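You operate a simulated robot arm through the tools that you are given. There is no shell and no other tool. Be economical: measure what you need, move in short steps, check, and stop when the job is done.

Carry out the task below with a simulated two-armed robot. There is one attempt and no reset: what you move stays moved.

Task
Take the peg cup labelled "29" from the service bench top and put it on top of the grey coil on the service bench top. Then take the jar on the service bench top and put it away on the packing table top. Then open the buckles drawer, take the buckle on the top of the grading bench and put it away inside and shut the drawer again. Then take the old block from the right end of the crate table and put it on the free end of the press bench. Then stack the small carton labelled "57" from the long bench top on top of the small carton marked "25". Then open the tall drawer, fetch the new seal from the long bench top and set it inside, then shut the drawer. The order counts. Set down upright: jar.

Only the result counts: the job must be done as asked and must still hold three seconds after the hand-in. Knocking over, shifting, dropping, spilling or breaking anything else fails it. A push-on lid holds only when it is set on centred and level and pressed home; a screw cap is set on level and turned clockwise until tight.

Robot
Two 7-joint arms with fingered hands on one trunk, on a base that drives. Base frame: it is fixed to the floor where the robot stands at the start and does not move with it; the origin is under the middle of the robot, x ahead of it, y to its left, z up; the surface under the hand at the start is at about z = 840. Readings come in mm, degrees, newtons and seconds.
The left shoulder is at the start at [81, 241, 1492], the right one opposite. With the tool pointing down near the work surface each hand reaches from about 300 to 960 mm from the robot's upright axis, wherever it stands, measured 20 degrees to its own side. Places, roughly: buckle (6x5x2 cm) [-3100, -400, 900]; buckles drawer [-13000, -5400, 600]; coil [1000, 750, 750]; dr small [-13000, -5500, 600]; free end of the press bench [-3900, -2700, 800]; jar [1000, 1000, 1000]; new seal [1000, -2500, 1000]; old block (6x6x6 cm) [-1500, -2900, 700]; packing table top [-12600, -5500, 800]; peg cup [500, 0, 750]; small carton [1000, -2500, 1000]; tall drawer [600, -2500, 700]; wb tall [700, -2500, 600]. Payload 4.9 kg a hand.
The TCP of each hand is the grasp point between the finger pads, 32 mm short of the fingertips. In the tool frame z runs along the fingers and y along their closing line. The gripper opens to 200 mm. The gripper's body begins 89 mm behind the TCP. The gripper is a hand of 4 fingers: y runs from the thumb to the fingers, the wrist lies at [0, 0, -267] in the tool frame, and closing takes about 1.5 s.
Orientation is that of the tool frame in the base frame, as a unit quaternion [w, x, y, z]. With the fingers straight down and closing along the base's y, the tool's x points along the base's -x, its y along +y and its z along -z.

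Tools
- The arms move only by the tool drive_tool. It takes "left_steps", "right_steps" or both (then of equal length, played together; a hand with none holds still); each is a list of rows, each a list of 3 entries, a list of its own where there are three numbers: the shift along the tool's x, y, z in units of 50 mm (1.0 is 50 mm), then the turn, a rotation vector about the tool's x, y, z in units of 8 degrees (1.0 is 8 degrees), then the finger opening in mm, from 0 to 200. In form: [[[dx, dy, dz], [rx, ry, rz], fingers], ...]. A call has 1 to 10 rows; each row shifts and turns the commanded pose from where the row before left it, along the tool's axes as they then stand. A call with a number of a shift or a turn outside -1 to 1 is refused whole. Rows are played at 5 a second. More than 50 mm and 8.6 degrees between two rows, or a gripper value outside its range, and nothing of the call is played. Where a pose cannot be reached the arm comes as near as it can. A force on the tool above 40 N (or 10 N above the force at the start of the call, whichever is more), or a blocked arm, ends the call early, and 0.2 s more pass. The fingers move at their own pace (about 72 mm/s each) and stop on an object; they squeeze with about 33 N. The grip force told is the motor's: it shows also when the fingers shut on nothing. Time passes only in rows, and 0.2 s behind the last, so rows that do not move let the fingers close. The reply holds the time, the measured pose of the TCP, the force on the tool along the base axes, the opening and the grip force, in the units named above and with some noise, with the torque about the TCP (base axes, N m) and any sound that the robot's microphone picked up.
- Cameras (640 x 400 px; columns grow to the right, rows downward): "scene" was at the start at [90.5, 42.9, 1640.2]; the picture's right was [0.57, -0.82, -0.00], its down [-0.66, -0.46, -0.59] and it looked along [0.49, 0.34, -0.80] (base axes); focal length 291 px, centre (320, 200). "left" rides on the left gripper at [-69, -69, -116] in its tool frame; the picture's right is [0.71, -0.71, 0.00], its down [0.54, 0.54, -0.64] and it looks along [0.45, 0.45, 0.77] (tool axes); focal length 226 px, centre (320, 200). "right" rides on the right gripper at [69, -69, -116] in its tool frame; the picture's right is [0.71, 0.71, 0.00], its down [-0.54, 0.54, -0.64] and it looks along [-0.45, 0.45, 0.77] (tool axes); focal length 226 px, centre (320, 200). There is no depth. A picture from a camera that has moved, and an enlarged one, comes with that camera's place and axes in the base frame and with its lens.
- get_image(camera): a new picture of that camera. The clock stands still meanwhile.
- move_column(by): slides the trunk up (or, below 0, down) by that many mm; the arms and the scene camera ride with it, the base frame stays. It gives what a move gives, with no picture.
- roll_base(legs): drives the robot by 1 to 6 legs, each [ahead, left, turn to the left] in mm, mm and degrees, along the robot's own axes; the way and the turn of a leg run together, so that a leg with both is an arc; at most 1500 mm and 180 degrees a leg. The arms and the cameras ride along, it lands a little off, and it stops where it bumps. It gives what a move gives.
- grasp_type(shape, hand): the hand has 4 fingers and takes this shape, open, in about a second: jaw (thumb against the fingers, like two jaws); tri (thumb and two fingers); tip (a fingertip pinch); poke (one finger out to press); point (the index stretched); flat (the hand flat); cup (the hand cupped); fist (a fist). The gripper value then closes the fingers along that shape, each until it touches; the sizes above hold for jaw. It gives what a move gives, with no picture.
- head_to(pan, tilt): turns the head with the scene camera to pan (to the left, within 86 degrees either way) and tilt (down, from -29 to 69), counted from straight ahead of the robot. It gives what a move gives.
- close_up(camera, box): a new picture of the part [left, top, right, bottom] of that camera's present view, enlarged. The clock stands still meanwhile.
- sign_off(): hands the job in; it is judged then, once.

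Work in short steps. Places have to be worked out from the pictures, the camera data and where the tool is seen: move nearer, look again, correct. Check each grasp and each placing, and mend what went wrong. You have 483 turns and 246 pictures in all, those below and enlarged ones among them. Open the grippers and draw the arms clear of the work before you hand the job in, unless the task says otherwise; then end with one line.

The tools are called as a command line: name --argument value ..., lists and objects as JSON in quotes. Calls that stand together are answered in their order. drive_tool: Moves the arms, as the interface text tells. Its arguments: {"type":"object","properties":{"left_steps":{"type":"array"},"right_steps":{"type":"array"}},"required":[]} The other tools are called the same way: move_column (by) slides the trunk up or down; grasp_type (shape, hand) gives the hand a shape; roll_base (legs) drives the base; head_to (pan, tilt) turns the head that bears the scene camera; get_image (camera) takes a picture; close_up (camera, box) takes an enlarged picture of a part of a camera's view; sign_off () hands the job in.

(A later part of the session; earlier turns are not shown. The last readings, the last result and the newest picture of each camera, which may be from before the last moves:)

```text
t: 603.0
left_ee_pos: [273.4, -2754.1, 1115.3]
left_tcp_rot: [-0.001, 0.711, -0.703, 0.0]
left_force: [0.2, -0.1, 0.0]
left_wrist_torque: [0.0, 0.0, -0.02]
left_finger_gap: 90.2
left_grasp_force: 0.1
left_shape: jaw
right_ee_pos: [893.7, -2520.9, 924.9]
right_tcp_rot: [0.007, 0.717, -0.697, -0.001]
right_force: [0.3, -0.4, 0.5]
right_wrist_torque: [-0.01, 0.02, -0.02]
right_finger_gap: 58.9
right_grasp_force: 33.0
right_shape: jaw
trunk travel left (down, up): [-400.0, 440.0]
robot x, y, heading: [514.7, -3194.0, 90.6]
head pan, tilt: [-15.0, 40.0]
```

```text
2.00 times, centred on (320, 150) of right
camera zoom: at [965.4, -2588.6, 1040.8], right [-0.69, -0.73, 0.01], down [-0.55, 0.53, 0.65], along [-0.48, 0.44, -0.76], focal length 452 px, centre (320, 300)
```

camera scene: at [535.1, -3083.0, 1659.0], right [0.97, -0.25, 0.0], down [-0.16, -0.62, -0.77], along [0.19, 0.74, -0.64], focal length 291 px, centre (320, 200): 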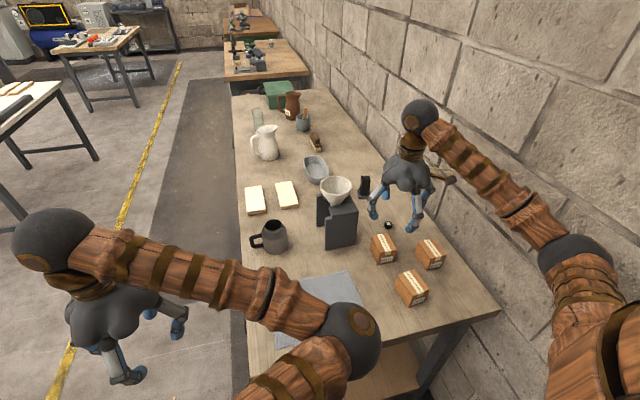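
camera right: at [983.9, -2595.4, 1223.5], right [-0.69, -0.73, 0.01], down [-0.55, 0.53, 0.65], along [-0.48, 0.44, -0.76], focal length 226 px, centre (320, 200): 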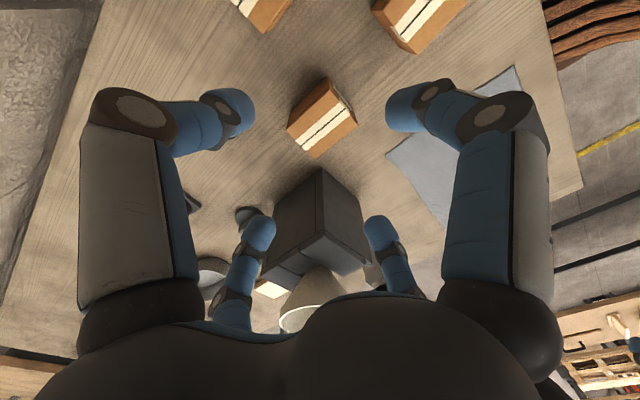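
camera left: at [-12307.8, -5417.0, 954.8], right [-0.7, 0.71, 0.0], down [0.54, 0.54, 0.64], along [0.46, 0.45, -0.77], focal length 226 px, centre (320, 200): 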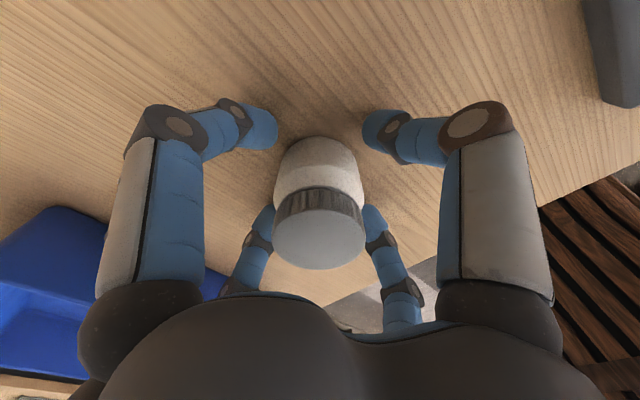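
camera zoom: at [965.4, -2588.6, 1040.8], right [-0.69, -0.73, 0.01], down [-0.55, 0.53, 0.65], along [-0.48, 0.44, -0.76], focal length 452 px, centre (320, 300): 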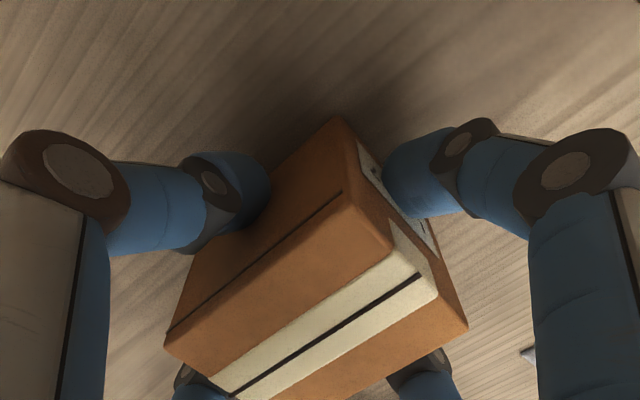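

Gripped. I lift 130 mm and move over carton 25.

drive_tool --right_steps '[[[0, 0, -0.5], [0, 0, 0], 30], [[0, 0, -0.9], [0, 0, 0], 30], [[0, 0, -0.9], [0, 0, 0], 30], [[0, 0, -0.4], [0, 0, 0], 30], [[0.28, -0.71, 0], [0, 0, 0], 30], [[0.28, -0.71, 0], [0, 0, 0], 30], [[0.29, -0.71, 0], [0, 0, 0], 30], [[0.29, -0.7, 0], [0, 0, 0], 30], [[0, 0, 0], [0, 0, 0], 30]]'

get_image --camera "right"

close_up --camera "scene" --box '[350, 160, 510, 310]'

```text
t: 605.0
left_ee_pos: [269.8, -2751.8, 1112.8]
left_tcp_rot: [-0.002, 0.711, -0.703, 0.001]
left_force: [1.0, 0.3, -0.1]
left_wrist_torque: [-0.01, -0.02, -0.02]
left_finger_gap: 89.9
left_grasp_force: 0.0
left_shape: jaw
right_ee_pos: [1032.5, -2571.9, 1060.5]
right_tcp_rot: [0.006, 0.718, -0.696, -0.001]
right_force: [0.0, -0.8, -3.6]
right_wrist_torque: [0.03, -0.02, -0.04]
right_finger_gap: 58.5
right_grasp_force: 32.7
right_shape: jaw
trunk travel left (down, up): [-400.0, 440.0]
robot x, y, heading: [514.1, -3195.9, 90.3]
head pan, tilt: [-15.0, 40.0]
```

```text
88 pictures are left
camera right: at [1104.9, -2638.5, 1176.0], right [-0.69, -0.73, 0.01], down [-0.55, 0.53, 0.64], along [-0.48, 0.43, -0.77], focal length 226 px, centre (320, 200)
```

right: 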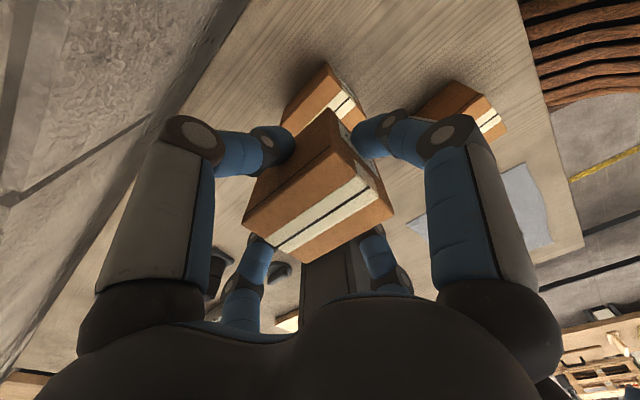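

```text
2.67 times, centred on (430, 235) of scene
camera zoom: at [530.3, -3079.7, 1658.9], right [0.97, -0.25, 0.0], down [-0.16, -0.62, -0.77], along [0.19, 0.74, -0.64], focal length 776 px, centre (27, 107)
```

zoom: 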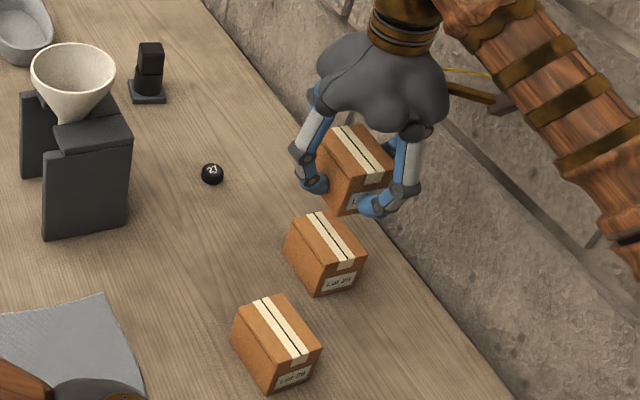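

close_up --camera "right" --box '[240, 40, 400, 140]'

close_up --camera "scene" --box '[440, 225, 504, 275]'

```text
4.00 times, centred on (320, 90) of right
camera zoom: at [1104.9, -2638.5, 1176.0], right [-0.69, -0.73, 0.01], down [-0.55, 0.53, 0.64], along [-0.48, 0.43, -0.77], focal length 904 px, centre (320, 640)
```

zoom: 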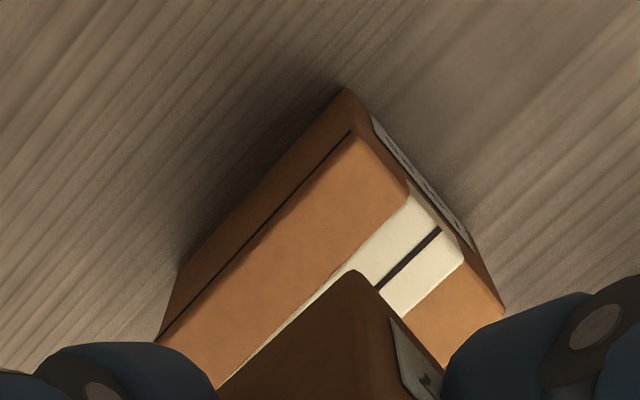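

```text
8.00 times, centred on (472, 250) of scene
camera zoom: at [530.3, -3079.7, 1658.9], right [0.97, -0.25, 0.0], down [-0.16, -0.62, -0.77], along [0.19, 0.74, -0.64], focal length 2328 px, centre (-896, -200)
```

zoom: 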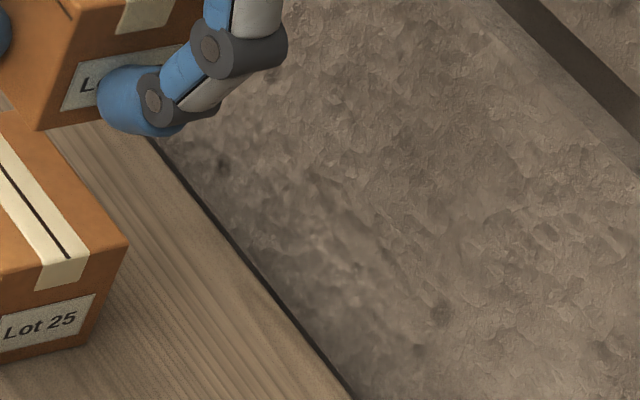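

Carton 25 centre ≈ (1035,−2579). I adjust 7 mm and lower to z≈996.

drive_tool --right_steps '[[[0.14, -0.05, 0.5], [0, 0, 0], 30], [[0, 0, 0.5], [0, 0, 0], 30], [[0, 0, 0.28], [0, 0, 0], 30], [[0, 0, 0], [0, 0, 0], 30]]'

close_up --camera "scene" --box '[400, 190, 496, 280]'

close_up --camera "right" --box '[220, 60, 420, 220]'

```text
t: 606.0
left_ee_pos: [275.5, -2752.4, 1114.3]
left_tcp_rot: [-0.001, 0.711, -0.703, 0.0]
left_force: [-0.2, -0.6, -0.5]
left_wrist_torque: [-0.01, 0.02, 0.03]
left_finger_gap: 90.3
left_grasp_force: 0.0
left_shape: jaw
right_ee_pos: [1041.3, -2581.8, 995.1]
right_tcp_rot: [0.006, 0.717, -0.697, -0.002]
right_force: [0.9, -0.2, -2.6]
right_wrist_torque: [0.03, 0.0, 0.02]
right_finger_gap: 58.5
right_grasp_force: 33.1
right_shape: jaw
trunk travel left (down, up): [-400.0, 440.0]
robot x, y, heading: [515.5, -3196.4, 90.3]
head pan, tilt: [-15.0, 40.0]
```

```text
4.44 times, centred on (448, 235) of scene
camera zoom: at [536.3, -3082.8, 1659.0], right [0.97, -0.25, 0.0], down [-0.16, -0.62, -0.77], along [0.19, 0.74, -0.64], focal length 1294 px, centre (-249, 44)
```

zoom: 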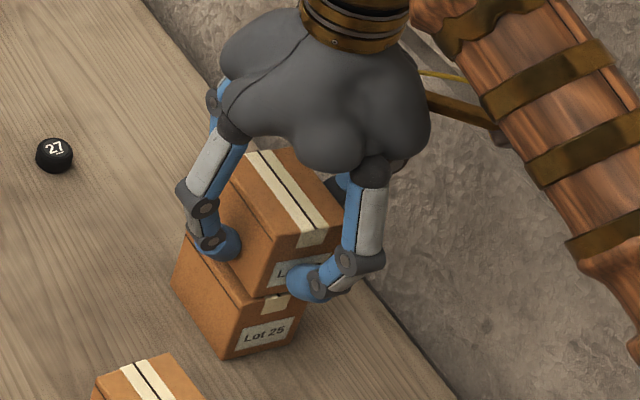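

```text
2.50 times, centred on (320, 140) of right
camera zoom: at [1112.8, -2648.6, 1110.5], right [-0.69, -0.73, 0.01], down [-0.55, 0.53, 0.65], along [-0.48, 0.44, -0.76], focal length 565 px, centre (320, 350)
```

zoom: 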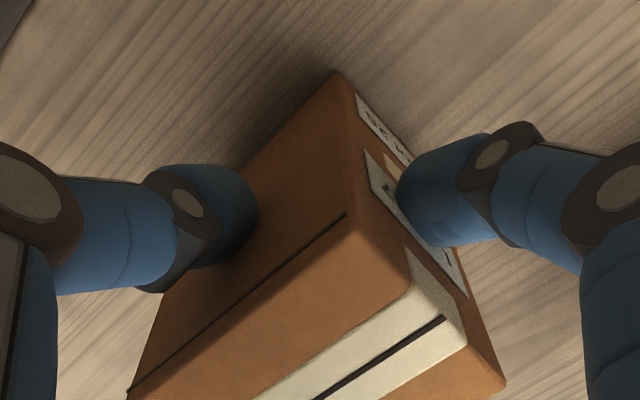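

close_up --camera "scene" --box '[430, 220, 486, 274]'

```text
7.41 times, centred on (458, 247) of scene
camera zoom: at [536.3, -3082.8, 1659.0], right [0.97, -0.25, 0.0], down [-0.16, -0.62, -0.77], along [0.19, 0.74, -0.64], focal length 2156 px, centre (-702, -148)
```

zoom: 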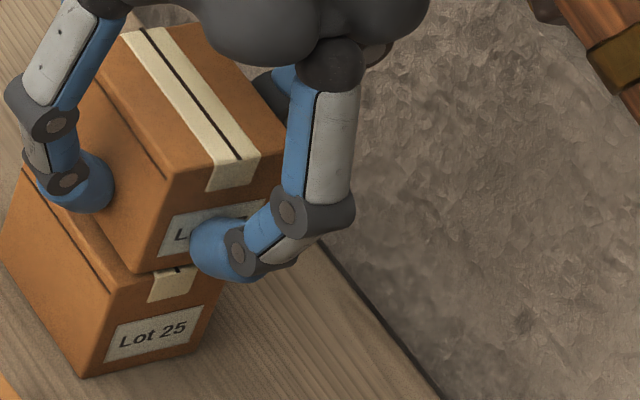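

Carton 57 is off by about (+7,−7) mm relative to carton 25. I correct and lower until contact.

drive_tool --right_steps '[[[-0.14, 0.13, 0], [0, 0, 0], 30], [[0, 0, 0.06], [0, 0, 0], 30], [[0, 0, 0.04], [0, 0, 0], 30], [[0, 0, 0], [0, 0, 0], 30]]'

close_up --camera "scene" --box '[430, 220, 486, 274]'

```text
t: 607.0
left_ee_pos: [274.8, -2753.2, 1113.8]
left_tcp_rot: [-0.001, 0.711, -0.704, 0.0]
left_force: [0.3, 0.1, 0.5]
left_wrist_torque: [0.0, 0.02, -0.01]
left_finger_gap: 90.3
left_grasp_force: 0.0
left_shape: jaw
right_ee_pos: [1033.5, -2574.2, 989.5]
right_tcp_rot: [0.006, 0.717, -0.697, -0.002]
right_force: [-0.4, 0.0, -2.1]
right_wrist_torque: [-0.01, 0.01, 0.02]
right_finger_gap: 58.8
right_grasp_force: 33.4
right_shape: jaw
trunk travel left (down, up): [-400.0, 440.0]
robot x, y, heading: [515.2, -3198.1, 90.7]
head pan, tilt: [-15.0, 40.0]
```

```text
7.41 times, centred on (458, 247) of scene
camera zoom: at [535.5, -3082.1, 1659.0], right [0.97, -0.25, 0.0], down [-0.16, -0.62, -0.77], along [0.19, 0.74, -0.64], focal length 2156 px, centre (-702, -148)
```

zoom: 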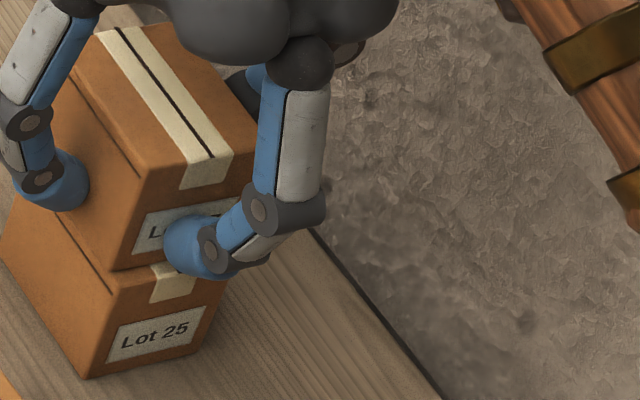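

Now aligned within a few mm. I continue down until contact.

drive_tool --right_steps '[[[0, -0.03, 0.04], [0, 0, 0], 30], [[0, 0, 0.04], [0, 0, 0], 30], [[0, 0, 0], [0, 0, 0], 30]]'

drive_tool --right_steps '[[[0, 0, 0.03], [0, 0, 0], 30], [[0, 0, 0.03], [0, 0, 0], 30], [[0, 0, 0], [0, 0, 0], 30]]'

```text
t: 607.8
left_ee_pos: [272.7, -2754.1, 1115.8]
left_tcp_rot: [-0.001, 0.711, -0.703, 0.0]
left_force: [-0.2, -0.1, -0.3]
left_wrist_torque: [-0.02, 0.01, -0.03]
left_finger_gap: 90.0
left_grasp_force: 0.1
left_shape: jaw
right_ee_pos: [1034.8, -2574.8, 989.7]
right_tcp_rot: [0.005, 0.718, -0.696, -0.002]
right_force: [1.4, 2.1, 14.8]
right_wrist_torque: [0.07, -0.13, 0.05]
right_finger_gap: 58.9
right_grasp_force: 33.0
right_shape: jaw
trunk travel left (down, up): [-400.0, 440.0]
robot x, y, heading: [513.2, -3193.2, 90.6]
head pan, tilt: [-15.0, 40.0]
```

```text
t: 608.6
left_ee_pos: [273.0, -2756.0, 1114.7]
left_tcp_rot: [-0.003, 0.711, -0.704, 0.0]
left_force: [0.8, -0.1, 0.7]
left_wrist_torque: [-0.02, 0.02, 0.0]
left_finger_gap: 90.3
left_grasp_force: 0.0
left_shape: jaw
right_ee_pos: [1035.9, -2575.2, 989.8]
right_tcp_rot: [0.003, 0.717, -0.697, -0.002]
right_force: [-4.0, -3.0, 23.6]
right_wrist_torque: [-0.17, 0.02, -0.04]
right_finger_gap: 59.6
right_grasp_force: 32.7
right_shape: jaw
trunk travel left (down, up): [-400.0, 440.0]
robot x, y, heading: [511.5, -3195.2, 90.6]
head pan, tilt: [-15.0, 40.0]
stopped in row 3 (right hand): the force on the tool passed its limit at 41 N (the readings are from after the stop); the commanded pose is now the measured one
```

Contact. I ease up 2 mm, then open to 96 mm.

drive_tool --right_steps '[[[0, 0, -0.04], [0, 0, 0], 45], [[0, 0, 0], [0, 0, 0], 65], [[0, 0, 0], [0, 0, 0], 82], [[0, 0, 0], [0, 0, 0], 96], [[0, 0, 0], [0, 0, 0], 96]]'

close_up --camera "right" --box '[160, 50, 480, 250]'

```text
t: 609.8
left_ee_pos: [272.8, -2752.6, 1115.6]
left_tcp_rot: [-0.001, 0.71, -0.704, -0.001]
left_force: [-0.5, -0.6, -0.2]
left_wrist_torque: [0.0, -0.01, -0.01]
left_finger_gap: 90.2
left_grasp_force: 0.1
left_shape: jaw
right_ee_pos: [1035.7, -2573.7, 986.3]
right_tcp_rot: [0.005, 0.716, -0.698, -0.002]
right_force: [0.0, -0.4, 0.3]
right_wrist_torque: [0.0, 0.02, 0.0]
right_finger_gap: 95.5
right_grasp_force: 0.1
right_shape: jaw
trunk travel left (down, up): [-400.0, 440.0]
robot x, y, heading: [515.8, -3197.3, 90.7]
head pan, tilt: [-15.0, 40.0]
```

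```text
2.00 times, centred on (320, 150) of right
camera zoom: at [1107.3, -2641.0, 1102.8], right [-0.69, -0.73, 0.01], down [-0.55, 0.53, 0.65], along [-0.47, 0.44, -0.76], focal length 452 px, centre (320, 300)
```

zoom: 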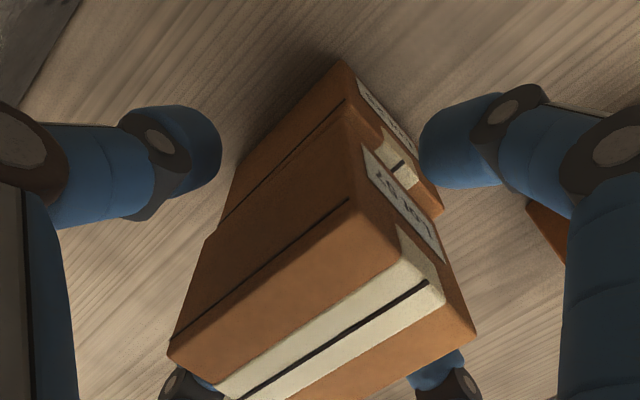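

Stack is stable. I lift straight up and verify.

drive_tool --right_steps '[[[0, 0, -0.4], [0, 0, 0], 100], [[0, 0, -0.8], [0, 0, 0], 100], [[0, 0, -0.8], [0, 0, 0], 100], [[0, 0, -0.6], [0, 0, 0], 100], [[0.2, 0.5, -0.4], [0, 0, 0], 100], [[0.6, 0.6, 0], [0, 0, 0], 100], [[0.6, 0.6, 0], [0, 0, 0], 100], [[0.6, 0.6, 0], [0, 0, 0], 100]]'

get_image --camera "scene"

close_up --camera "scene" --box '[300, 120, 460, 270]'

```text
t: 611.8
left_ee_pos: [232.4, -2760.5, 1114.3]
left_tcp_rot: [-0.009, 0.72, -0.694, 0.005]
left_force: [-0.1, -0.7, -0.2]
left_wrist_torque: [0.08, 0.01, 0.01]
left_finger_gap: 90.2
left_grasp_force: 0.1
left_shape: jaw
right_ee_pos: [872.7, -2666.5, 1145.2]
right_tcp_rot: [0.007, 0.728, -0.685, -0.002]
right_force: [-1.4, -0.5, 0.1]
right_wrist_torque: [0.05, -0.04, -0.03]
right_finger_gap: 99.8
right_grasp_force: 0.1
right_shape: jaw
trunk travel left (down, up): [-400.0, 440.0]
robot x, y, heading: [504.7, -3193.1, 92.2]
head pan, tilt: [-15.0, 40.0]
stopped in row 8 (right hand): the arm was blocked; the commanded pose is now the measured one
```

```text
79 pictures are left
camera scene: at [493.4, -3082.7, 1663.2], right [0.97, -0.22, 0.02], down [-0.13, -0.62, -0.77], along [0.18, 0.75, -0.64], focal length 291 px, centre (320, 200)
```

scene: 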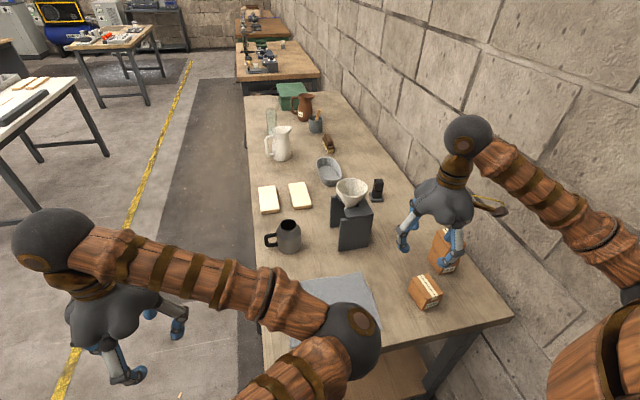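

```text
2.67 times, centred on (380, 195) of scene
camera zoom: at [493.4, -3082.7, 1663.2], right [0.97, -0.22, 0.02], down [-0.13, -0.62, -0.77], along [0.18, 0.75, -0.64], focal length 776 px, centre (160, 213)
```

zoom: 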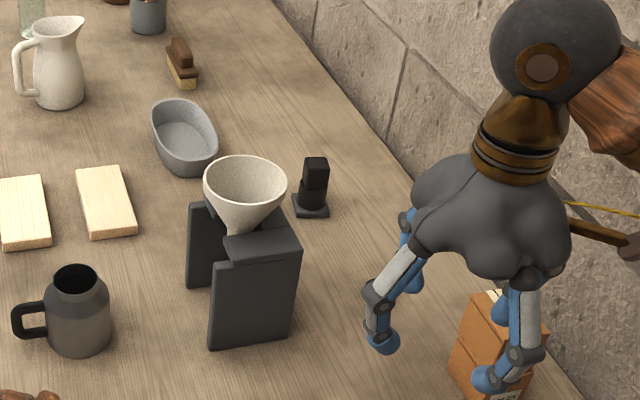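

The elbow touched the wall. I move the base left 120 mm (turning back 2°) to free it, then view the stack.

roll_base --legs '[[0, 150, -2]]'

get_image --camera "scene"

close_up --camera "scene" --box '[340, 190, 500, 310]'

```text
t: 613.2
left_ee_pos: [122.8, -2748.4, 1114.2]
left_tcp_rot: [0.001, -0.706, 0.708, -0.001]
left_force: [-0.5, -0.1, 0.5]
left_wrist_torque: [-0.02, -0.04, -0.01]
left_finger_gap: 90.4
left_grasp_force: 0.1
left_shape: jaw
right_ee_pos: [771.7, -2682.0, 1132.3]
right_tcp_rot: [0.012, 0.712, -0.702, -0.007]
right_force: [0.1, 1.2, 0.1]
right_wrist_torque: [0.01, -0.02, 0.01]
right_finger_gap: 99.9
right_grasp_force: 0.0
right_shape: jaw
trunk travel left (down, up): [-400.0, 440.0]
robot x, y, heading: [357.5, -3195.4, 89.4]
head pan, tilt: [-15.0, 40.0]
```

```text
77 pictures are left
camera scene: at [379.3, -3080.5, 1659.0], right [0.96, -0.26, 0.0], down [-0.17, -0.62, -0.77], along [0.2, 0.74, -0.64], focal length 291 px, centre (320, 200)
```

scene: 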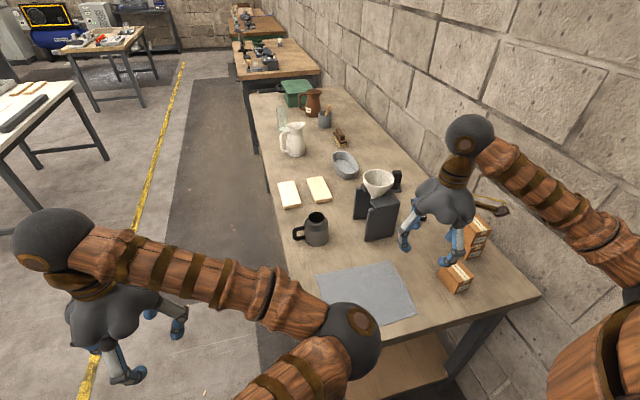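

```text
3.33 times, centred on (420, 250) of scene
camera zoom: at [379.3, -3080.5, 1659.0], right [0.96, -0.26, 0.0], down [-0.17, -0.62, -0.77], along [0.2, 0.74, -0.64], focal length 970 px, centre (-13, 33)
```

zoom: 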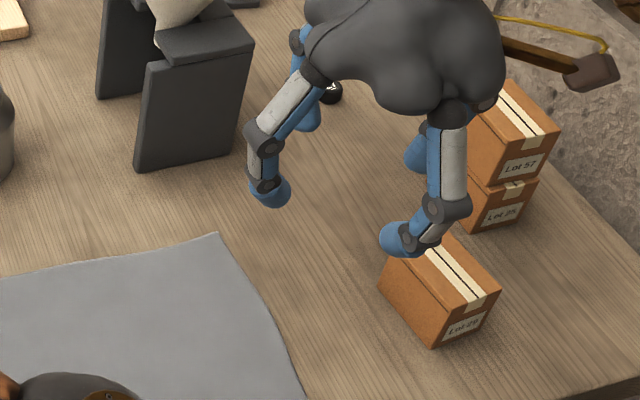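

Stack done: Lot 57 on Lot 25. Now I return to the front of the bench to find the new seal and the tall drawer.

roll_base --legs '[[0, 620, 0], [0, 0, -89.4], [0, 690, 0]]'

head_to --pan 5 --tilt 32

get_image --camera "scene"

close_up --camera "scene" --box '[210, 180, 350, 270]'

```text
t: 623.9
left_ee_pos: [203.5, -2268.7, 1114.5]
left_tcp_rot: [0.001, 0.009, 1.0, -0.002]
left_force: [-0.2, -0.1, -0.8]
left_wrist_torque: [0.02, 0.0, 0.0]
left_finger_gap: 90.4
left_grasp_force: 0.0
left_shape: jaw
right_ee_pos: [260.1, -2917.4, 1133.3]
right_tcp_rot: [-0.004, 0.0, 1.0, 0.013]
right_force: [-0.4, 0.0, 0.5]
right_wrist_torque: [0.01, -0.01, 0.02]
right_finger_gap: 100.0
right_grasp_force: 0.0
right_shape: jaw
trunk travel left (down, up): [-400.0, 440.0]
robot x, y, heading: [-244.4, -2495.9, -1.3]
head pan, tilt: [-15.0, 40.0]
```

```text
t: 624.7
left_ee_pos: [204.2, -2268.6, 1114.4]
left_tcp_rot: [0.001, 0.01, 1.0, -0.001]
left_force: [0.2, 0.0, -0.2]
left_wrist_torque: [0.02, 0.0, -0.01]
left_finger_gap: 90.1
left_grasp_force: 0.1
left_shape: jaw
right_ee_pos: [259.5, -2916.9, 1134.6]
right_tcp_rot: [-0.003, 0.0, 1.0, 0.014]
right_force: [-0.4, 0.1, -0.8]
right_wrist_torque: [0.0, 0.0, 0.01]
right_finger_gap: 100.0
right_grasp_force: 0.1
right_shape: jaw
trunk travel left (down, up): [-400.0, 440.0]
robot x, y, heading: [-246.7, -2496.1, -1.4]
head pan, tilt: [5.0, 32.0]
```

```text
75 pictures are left
camera scene: at [-126.7, -2489.6, 1671.2], right [0.07, -1.0, 0.0], down [-0.53, -0.04, -0.85], along [0.85, 0.06, -0.53], focal length 291 px, centre (320, 200)
```

scene: 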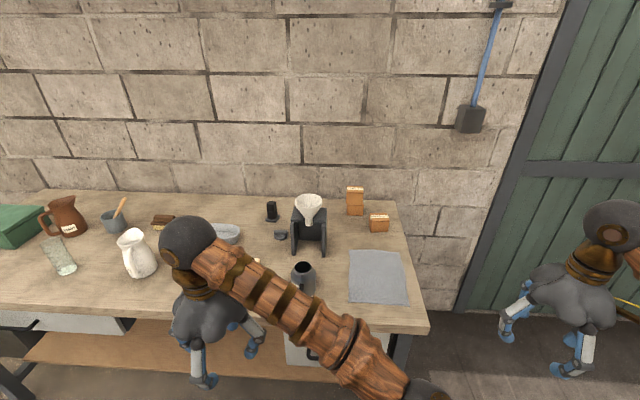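

```text
4.44 times, centred on (280, 225) of scene
camera zoom: at [-126.7, -2489.6, 1671.2], right [0.07, -1.0, 0.0], down [-0.53, -0.04, -0.85], along [0.85, 0.06, -0.53], focal length 1294 px, centre (498, 89)
```

zoom: 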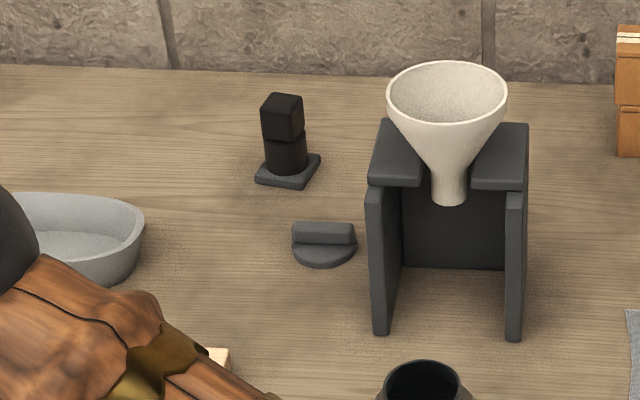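

I look lower at the right drawer and its handle.

head_to --pan -5 --tilt 48

get_image --camera "scene"

```text
t: 625.5
left_ee_pos: [203.6, -2268.2, 1114.2]
left_tcp_rot: [0.001, 0.009, 1.0, -0.001]
left_force: [0.1, -0.9, -0.6]
left_wrist_torque: [0.01, -0.03, 0.02]
left_finger_gap: 90.2
left_grasp_force: 0.0
left_shape: jaw
right_ee_pos: [259.5, -2917.0, 1134.2]
right_tcp_rot: [-0.004, 0.001, 1.0, 0.013]
right_force: [1.0, 0.5, 0.3]
right_wrist_torque: [-0.04, -0.01, 0.03]
right_finger_gap: 100.0
right_grasp_force: 0.0
right_shape: jaw
trunk travel left (down, up): [-400.0, 440.0]
robot x, y, heading: [-246.4, -2490.9, -1.0]
head pan, tilt: [-5.0, 48.0]
```

```text
73 pictures are left
camera scene: at [-137.6, -2504.3, 1647.6], right [-0.11, -0.99, 0.0], down [-0.74, 0.08, -0.67], along [0.67, -0.07, -0.74], focal length 291 px, centre (320, 200)
```

scene: 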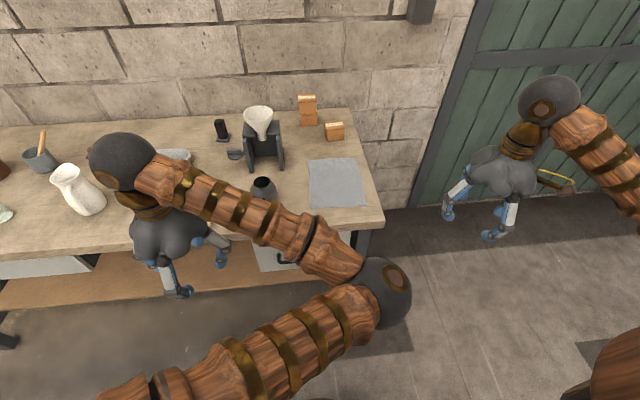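

The left arm hides it. From earlier rays the handle is ≈(390,−2470,767). I strafe left 285 so the drawer is ahead of the right hand, lower the trunk 200, and bring the right hand over.

roll_base --legs '[[0, 285, 1]]'

move_column --by -200

drive_tool --right_steps '[[[0, 0.8, 0], [0, -0.2, 0], 100], [[0, 0.8, 0], [0, 0, 0], 100], [[0, 0.8, 0], [0, 0, 0], 100], [[0, 0.8, 0], [0, 0, 0], 100], [[0, 0, 0], [0, 0, 0], 100]]'

head_to --pan -25 --tilt 40

get_image --camera "scene"

```text
t: 627.5
left_ee_pos: [202.0, -1974.3, 1115.2]
left_tcp_rot: [0.001, 0.0, 1.0, 0.0]
left_force: [-1.0, 0.1, -0.3]
left_wrist_torque: [0.04, -0.02, -0.01]
left_finger_gap: 90.5
left_grasp_force: 0.0
left_shape: jaw
right_ee_pos: [271.9, -2621.3, 1133.1]
right_tcp_rot: [-0.004, -0.009, 1.0, 0.014]
right_force: [-0.6, 0.6, -1.1]
right_wrist_torque: [0.04, 0.01, -0.02]
right_finger_gap: 100.0
right_grasp_force: 0.1
right_shape: jaw
trunk travel left (down, up): [-400.0, 440.0]
robot x, y, heading: [-244.8, -2209.7, -0.2]
head pan, tilt: [-5.0, 48.0]
```

```text
t: 629.7
left_ee_pos: [202.0, -1973.1, 914.4]
left_tcp_rot: [0.001, 0.0, 1.0, -0.001]
left_force: [-0.5, -0.8, -0.6]
left_wrist_torque: [-0.01, 0.03, 0.0]
left_finger_gap: 90.2
left_grasp_force: 0.0
left_shape: jaw
right_ee_pos: [270.1, -2620.3, 933.9]
right_tcp_rot: [-0.004, -0.009, 1.0, 0.014]
right_force: [-1.0, 1.0, 0.3]
right_wrist_torque: [0.02, 0.01, -0.02]
right_finger_gap: 99.7
right_grasp_force: 0.1
right_shape: jaw
trunk travel left (down, up): [-200.0, 640.0]
robot x, y, heading: [-242.8, -2208.4, 0.1]
head pan, tilt: [-5.0, 48.0]
```

```text
t: 630.9
left_ee_pos: [202.4, -1973.1, 914.6]
left_tcp_rot: [0.001, 0.0, 1.0, -0.001]
left_force: [0.8, -0.3, -0.4]
left_wrist_torque: [0.03, -0.01, 0.01]
left_finger_gap: 90.3
left_grasp_force: 0.0
left_shape: jaw
right_ee_pos: [265.3, -2460.4, 938.2]
right_tcp_rot: [0.01, -0.009, 1.0, 0.014]
right_force: [0.0, -0.3, 0.9]
right_wrist_torque: [0.01, -0.01, 0.01]
right_finger_gap: 99.8
right_grasp_force: 0.0
right_shape: jaw
trunk travel left (down, up): [-200.0, 640.0]
robot x, y, heading: [-246.7, -2208.1, -0.1]
head pan, tilt: [-5.0, 48.0]
```

```text
t: 631.7
left_ee_pos: [202.6, -1972.4, 913.9]
left_tcp_rot: [0.0, 0.0, 1.0, -0.001]
left_force: [-0.5, -0.1, 0.3]
left_wrist_torque: [0.0, -0.03, 0.0]
left_finger_gap: 90.3
left_grasp_force: 0.2
left_shape: jaw
right_ee_pos: [267.4, -2460.0, 938.1]
right_tcp_rot: [0.011, -0.009, 1.0, 0.014]
right_force: [0.6, -0.7, 0.4]
right_wrist_torque: [0.0, 0.03, 0.0]
right_finger_gap: 99.8
right_grasp_force: 0.0
right_shape: jaw
trunk travel left (down, up): [-200.0, 640.0]
robot x, y, heading: [-243.4, -2206.2, -0.2]
head pan, tilt: [-25.0, 40.0]
```

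```text
72 pictures are left
camera scene: at [-136.0, -2244.2, 1459.0], right [-0.42, -0.91, 0.0], down [-0.58, 0.27, -0.77], along [0.69, -0.32, -0.64], focal length 291 px, centre (320, 200)
```

scene: 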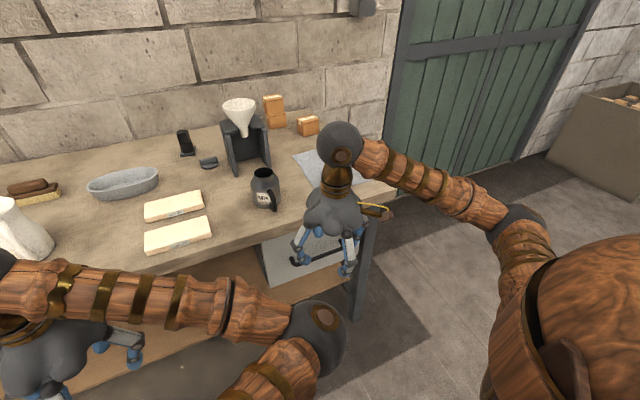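

I lower the hand first in front of the bench, then tilt it to point forward.

drive_tool --right_steps '[[[0, 0, 0.9], [0, 0, 0], 100], [[0, 0, 0.9], [0, 0, 0], 100], [[0, 0, 0.9], [0, 0, 0], 100], [[-0.4, 0, 0.5], [0, 0, 0], 100], [[-0.4, 0, 0], [0, -1, 0], 100], [[0, 0, 0], [0, -1, 0], 100], [[0, 0, 0], [0, -1, 0], 100], [[0, 0, 0], [0, -1, 0], 100], [[0, 0, 0], [0, -1, 0], 100], [[0, 0, 0], [0, -1, 0], 100]]'

drive_tool --right_steps '[[[0, 0, 0], [0, -1, 0], 100], [[0, 0, 0], [0, -1, 0], 100], [[0, 0, 0], [0, -1, 0], 100], [[0, 0, 0], [0, -1, 0], 100], [[0, 0, 0], [0, -1, 0], 100], [[0, 0, 0], [0, 0, 0], 100]]'

get_image --camera "right"

close_up --camera "scene" --box '[240, 190, 400, 310]'

```text
t: 633.9
left_ee_pos: [199.9, -1972.1, 914.5]
left_tcp_rot: [0.002, 0.0, 1.0, -0.001]
left_force: [0.1, -0.6, 0.1]
left_wrist_torque: [0.02, -0.04, -0.01]
left_finger_gap: 90.2
left_grasp_force: 0.1
left_shape: jaw
right_ee_pos: [309.1, -2454.0, 779.3]
right_tcp_rot: [0.417, -0.003, 0.909, 0.017]
right_force: [-0.8, -0.1, 0.1]
right_wrist_torque: [0.02, 0.01, -0.02]
right_finger_gap: 99.8
right_grasp_force: 0.1
right_shape: jaw
trunk travel left (down, up): [-200.0, 640.0]
robot x, y, heading: [-242.6, -2211.5, -0.0]
head pan, tilt: [-25.0, 40.0]
```

```text
t: 635.3
left_ee_pos: [200.5, -1972.5, 915.9]
left_tcp_rot: [0.002, 0.0, 1.0, 0.0]
left_force: [-0.5, 0.5, -0.1]
left_wrist_torque: [-0.03, -0.04, 0.0]
left_finger_gap: 90.6
left_grasp_force: 0.0
left_shape: jaw
right_ee_pos: [320.9, -2459.8, 784.3]
right_tcp_rot: [0.702, 0.003, 0.712, 0.017]
right_force: [-0.1, 0.0, 0.5]
right_wrist_torque: [-0.02, 0.05, -0.03]
right_finger_gap: 99.9
right_grasp_force: 0.1
right_shape: jaw
right hand out of reach, approached as far as the arm can: row 5
trunk travel left (down, up): [-200.0, 640.0]
robot x, y, heading: [-241.9, -2212.3, 0.2]
head pan, tilt: [-25.0, 40.0]
```

```text
71 pictures are left
camera right: at [205.0, -2528.7, 714.6], right [-0.02, 0.73, -0.69], down [-0.65, 0.51, 0.56], along [0.76, 0.46, 0.46], focal length 226 px, centre (320, 200)
```

right: 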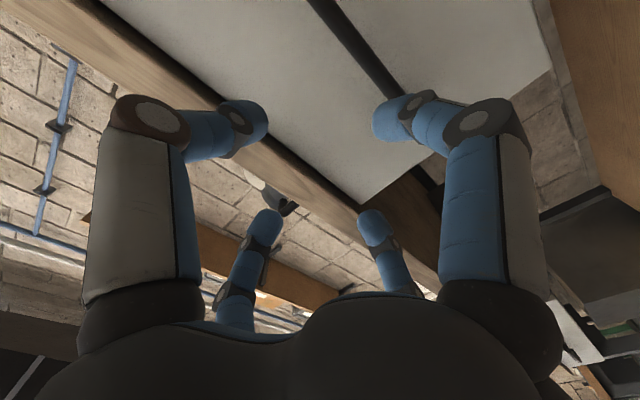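

```text
3.33 times, centred on (320, 250) of scene
camera zoom: at [-137.8, -2243.9, 1459.2], right [-0.42, -0.91, 0.0], down [-0.58, 0.27, -0.77], along [0.69, -0.32, -0.64], focal length 970 px, centre (320, 33)
```

zoom: 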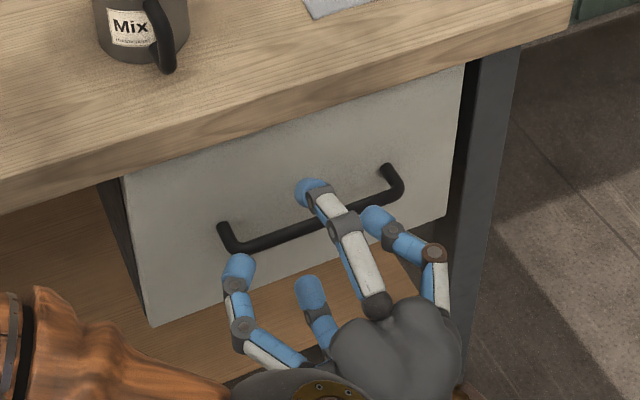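

Handle: z≈721, x≈405, y −2405…−2583. I lower 63 mm, shift right 30, and roll 45°.

drive_tool --right_steps '[[[0.63, -0.3, 0], [0, 0, 0], 100], [[0.63, -0.3, 0], [0, 0, 0], 100], [[0, 0, 0], [0, 0, 0.94], 100], [[0, 0, 0], [0, 0, 0.94], 100], [[0, 0, 0], [0, 0, 0.94], 100], [[0, 0, 0], [0, 0, 0.94], 100], [[0, 0, 0], [0, 0, 0.94], 100], [[0, 0, 0], [0, 0, 0.94], 100], [[0, 0, 0], [0, 0, 0], 100]]'

get_image --camera "right"

close_up --camera "scene" --box '[240, 190, 400, 310]'

```text
t: 637.3
left_ee_pos: [201.3, -1973.3, 915.4]
left_tcp_rot: [0.001, -0.001, 1.0, -0.001]
left_force: [-0.3, -0.7, -0.4]
left_wrist_torque: [-0.01, 0.01, 0.02]
left_finger_gap: 90.4
left_grasp_force: 0.1
left_shape: jaw
right_ee_pos: [331.7, -2491.2, 723.6]
right_tcp_rot: [0.642, 0.277, 0.656, 0.285]
right_force: [0.4, 0.6, -1.6]
right_wrist_torque: [-0.01, -0.02, 0.02]
right_finger_gap: 100.0
right_grasp_force: 0.1
right_shape: jaw
right hand out of reach, approached as far as the arm can: row 1, 2
trunk travel left (down, up): [-200.0, 640.0]
robot x, y, heading: [-241.1, -2210.4, 0.1]
head pan, tilt: [-25.0, 40.0]
```

```text
69 pictures are left
camera right: at [214.3, -2490.8, 627.3], right [-0.02, 1.0, 0.03], down [-0.63, -0.04, 0.77], along [0.77, -0.01, 0.63], focal length 226 px, centre (320, 200)
```

right: 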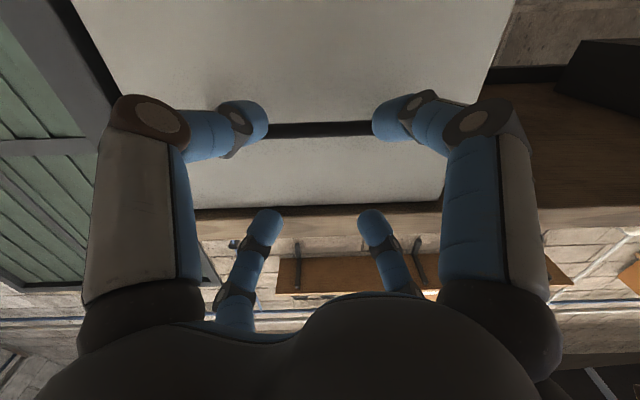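

```text
3.33 times, centred on (320, 250) of scene
camera zoom: at [-136.1, -2244.3, 1459.0], right [-0.42, -0.91, 0.0], down [-0.58, 0.27, -0.77], along [0.69, -0.32, -0.64], focal length 970 px, centre (320, 33)
```

zoom: 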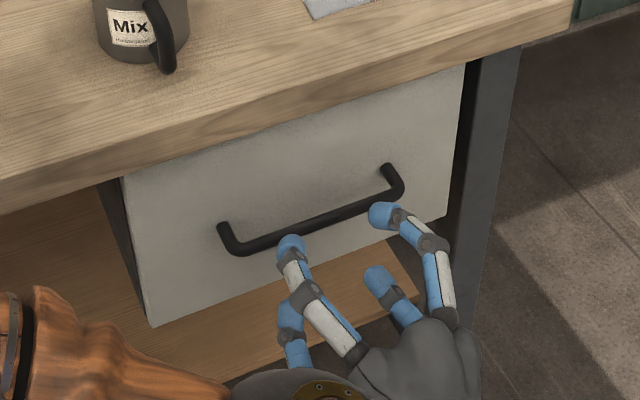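

Refined: bar at x≈418, z≈709. I lower 14 mm and advance ~74 mm.

drive_tool --right_steps '[[[0.2, -0.2, 0], [0, 0, 0], 95], [[0, 0, 0.6], [0, 0, 0], 95], [[0, 0, 0.6], [0, 0, 0], 95], [[0, 0, 0.28], [0, 0, 0], 95], [[0, 0, 0], [0, 0, 0], 95]]'

get_image --camera "right"

close_up --camera "scene" --box '[240, 190, 400, 310]'

```text
t: 638.5
left_ee_pos: [202.4, -1973.2, 914.9]
left_tcp_rot: [0.001, 0.0, 1.0, -0.001]
left_force: [0.0, -0.6, 0.7]
left_wrist_torque: [0.0, 0.02, -0.04]
left_finger_gap: 90.4
left_grasp_force: 0.1
left_shape: jaw
right_ee_pos: [410.7, -2490.0, 707.4]
right_tcp_rot: [0.642, 0.277, 0.656, 0.284]
right_force: [-0.2, 0.9, 0.1]
right_wrist_torque: [-0.02, -0.03, -0.01]
right_finger_gap: 95.2
right_grasp_force: 0.1
right_shape: jaw
right hand out of reach, approached as far as the arm can: row 1
trunk travel left (down, up): [-200.0, 640.0]
robot x, y, heading: [-241.1, -2204.2, 0.2]
head pan, tilt: [-25.0, 40.0]
```

```text
67 pictures are left
camera right: at [292.0, -2490.1, 612.6], right [-0.02, 1.0, 0.03], down [-0.63, -0.03, 0.77], along [0.78, -0.01, 0.63], focal length 226 px, centre (320, 200)
```

right: 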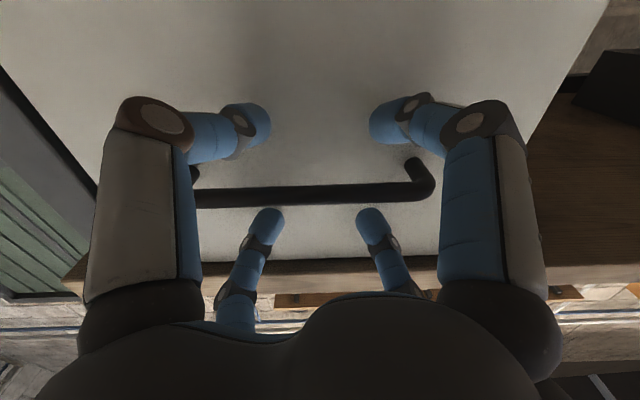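

```text
3.33 times, centred on (320, 250) of scene
camera zoom: at [-136.3, -2244.3, 1459.0], right [-0.42, -0.91, 0.0], down [-0.58, 0.27, -0.77], along [0.69, -0.32, -0.64], focal length 970 px, centre (320, 33)
```

zoom: 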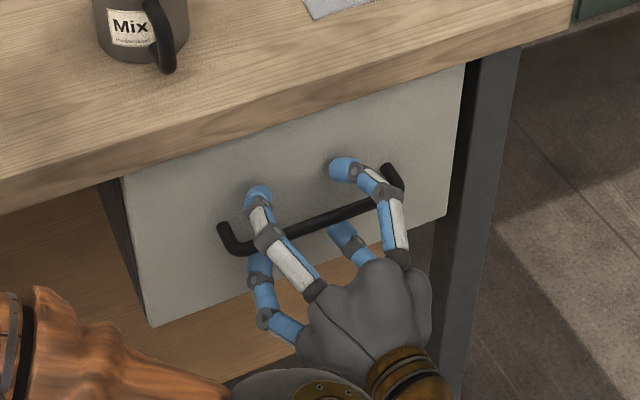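

Fingers straddle the bar. I close and pull back 40 mm.

drive_tool --right_steps '[[[0, 0, 0], [0, 0, 0], 0], [[0, 0, 0], [0, 0, 0], 0], [[0, 0, 0], [0, 0, 0], 0], [[0, 0, 0], [0, 0, 0], 0], [[0, 0, 0], [0, 0, 0], 0], [[0, 0, -0.3], [0, 0, 0], 0], [[0, 0, -0.3], [0, 0, 0], 0], [[0, 0, -0.2], [0, 0, 0], 0], [[0, 0, 0], [0, 0, 0], 0]]'

close_up --camera "scene" --box '[240, 190, 400, 310]'

```text
t: 640.5
left_ee_pos: [201.5, -1972.6, 914.9]
left_tcp_rot: [0.001, 0.0, 1.0, -0.002]
left_force: [0.5, 0.0, 0.5]
left_wrist_torque: [0.01, 0.03, -0.03]
left_finger_gap: 90.0
left_grasp_force: 0.0
left_shape: jaw
right_ee_pos: [370.6, -2490.7, 708.9]
right_tcp_rot: [0.642, 0.276, 0.656, 0.285]
right_force: [-0.6, 4.7, 3.1]
right_wrist_torque: [-0.02, -0.06, 0.02]
right_finger_gap: 0.0
right_grasp_force: 32.6
right_shape: jaw
trunk travel left (down, up): [-200.0, 640.0]
robot x, y, heading: [-244.0, -2206.6, -0.1]
head pan, tilt: [-25.0, 40.0]
```

```text
3.33 times, centred on (320, 250) of scene
camera zoom: at [-136.4, -2243.7, 1459.1], right [-0.42, -0.91, 0.0], down [-0.58, 0.27, -0.77], along [0.69, -0.32, -0.64], focal length 970 px, centre (320, 33)
```

zoom: 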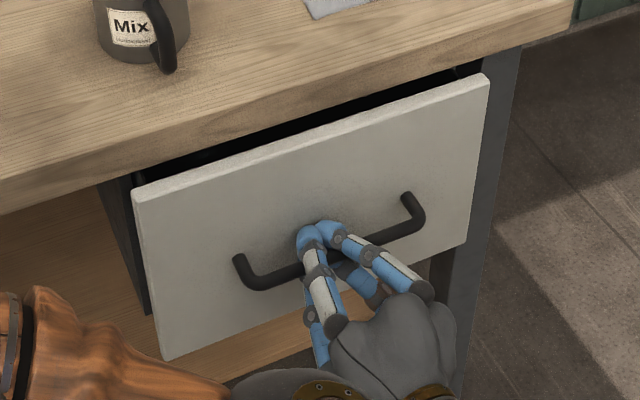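

It opens. I back the base 210 mm holding the handle.

roll_base --legs '[[-120, 0, 0], [-90, 0, 0]]'

get_image --camera "scene"

```text
t: 642.4
left_ee_pos: [-8.1, -1972.5, 914.7]
left_tcp_rot: [0.002, 0.0, 1.0, -0.001]
left_force: [-0.1, 0.0, 0.5]
left_wrist_torque: [-0.01, -0.03, 0.0]
left_finger_gap: 90.1
left_grasp_force: 0.0
left_shape: jaw
right_ee_pos: [159.3, -2491.5, 709.2]
right_tcp_rot: [0.642, 0.276, 0.656, 0.284]
right_force: [1.0, 4.0, -4.3]
right_wrist_torque: [0.01, 0.02, 0.06]
right_finger_gap: 0.1
right_grasp_force: 33.1
right_shape: jaw
trunk travel left (down, up): [-200.0, 640.0]
robot x, y, heading: [-455.7, -2210.3, -0.2]
head pan, tilt: [-25.0, 40.0]
```

```text
64 pictures are left
camera scene: at [-347.2, -2243.8, 1459.1], right [-0.42, -0.91, 0.0], down [-0.58, 0.27, -0.77], along [0.69, -0.32, -0.64], focal length 291 px, centre (320, 200)
```

scene: 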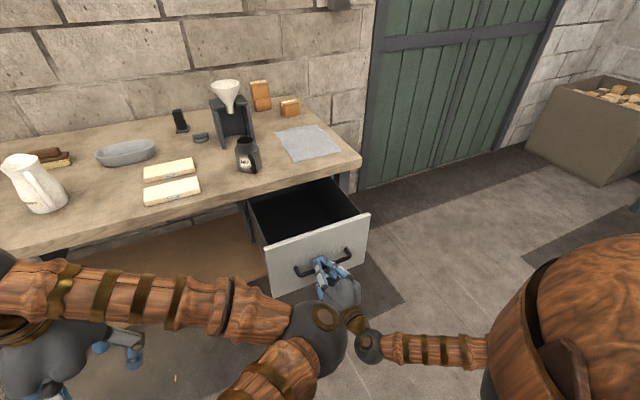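

Drawer is wide open and empty-looking. I release and back 70 mm, then zoom inside.

drive_tool --right_steps '[[[0, 0, 0], [0, 0, 0], 50], [[0, 0, 0], [0, 0, 0], 95], [[0, 0, 0], [0, 0, 0], 100], [[0, 0, 0], [0, 0, 0], 100]]'

roll_base --legs '[[-80, 0, 0]]'

close_up --camera "scene" --box '[160, 90, 400, 290]'

```text
t: 643.4
left_ee_pos: [-7.4, -1972.5, 913.8]
left_tcp_rot: [0.001, 0.001, 1.0, -0.001]
left_force: [-0.1, -0.4, -0.5]
left_wrist_torque: [0.02, -0.02, -0.04]
left_finger_gap: 90.1
left_grasp_force: 0.0
left_shape: jaw
right_ee_pos: [158.5, -2492.2, 707.8]
right_tcp_rot: [0.642, 0.277, 0.657, 0.284]
right_force: [0.1, 0.1, 0.6]
right_wrist_torque: [0.02, 0.0, -0.02]
right_finger_gap: 99.5
right_grasp_force: 0.1
right_shape: jaw
trunk travel left (down, up): [-200.0, 640.0]
robot x, y, heading: [-454.7, -2210.8, -0.2]
head pan, tilt: [-25.0, 40.0]
```

```text
t: 644.5
left_ee_pos: [-88.1, -1972.1, 915.3]
left_tcp_rot: [0.002, 0.001, 1.0, -0.001]
left_force: [-0.4, -0.4, 0.6]
left_wrist_torque: [0.02, 0.0, -0.01]
left_finger_gap: 90.3
left_grasp_force: 0.1
left_shape: jaw
right_ee_pos: [79.3, -2491.1, 708.5]
right_tcp_rot: [0.642, 0.276, 0.656, 0.285]
right_force: [-0.2, -0.2, 0.1]
right_wrist_torque: [-0.02, 0.01, 0.02]
right_finger_gap: 99.7
right_grasp_force: 0.2
right_shape: jaw
trunk travel left (down, up): [-200.0, 640.0]
robot x, y, heading: [-532.0, -2207.0, 0.1]
head pan, tilt: [-25.0, 40.0]
```

```text
2.00 times, centred on (280, 190) of scene
camera zoom: at [-428.0, -2244.1, 1459.1], right [-0.42, -0.91, 0.0], down [-0.58, 0.27, -0.77], along [0.69, -0.32, -0.64], focal length 582 px, centre (400, 220)
```

zoom: 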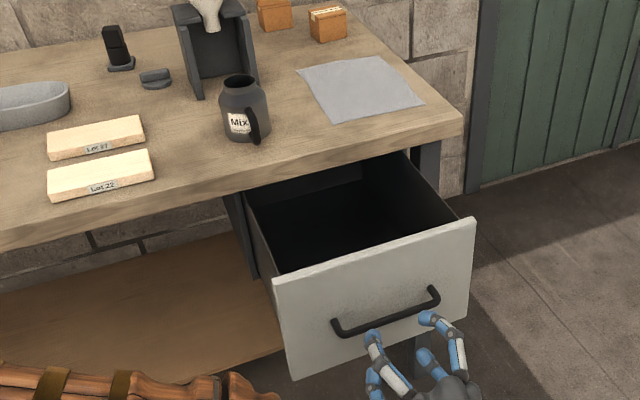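

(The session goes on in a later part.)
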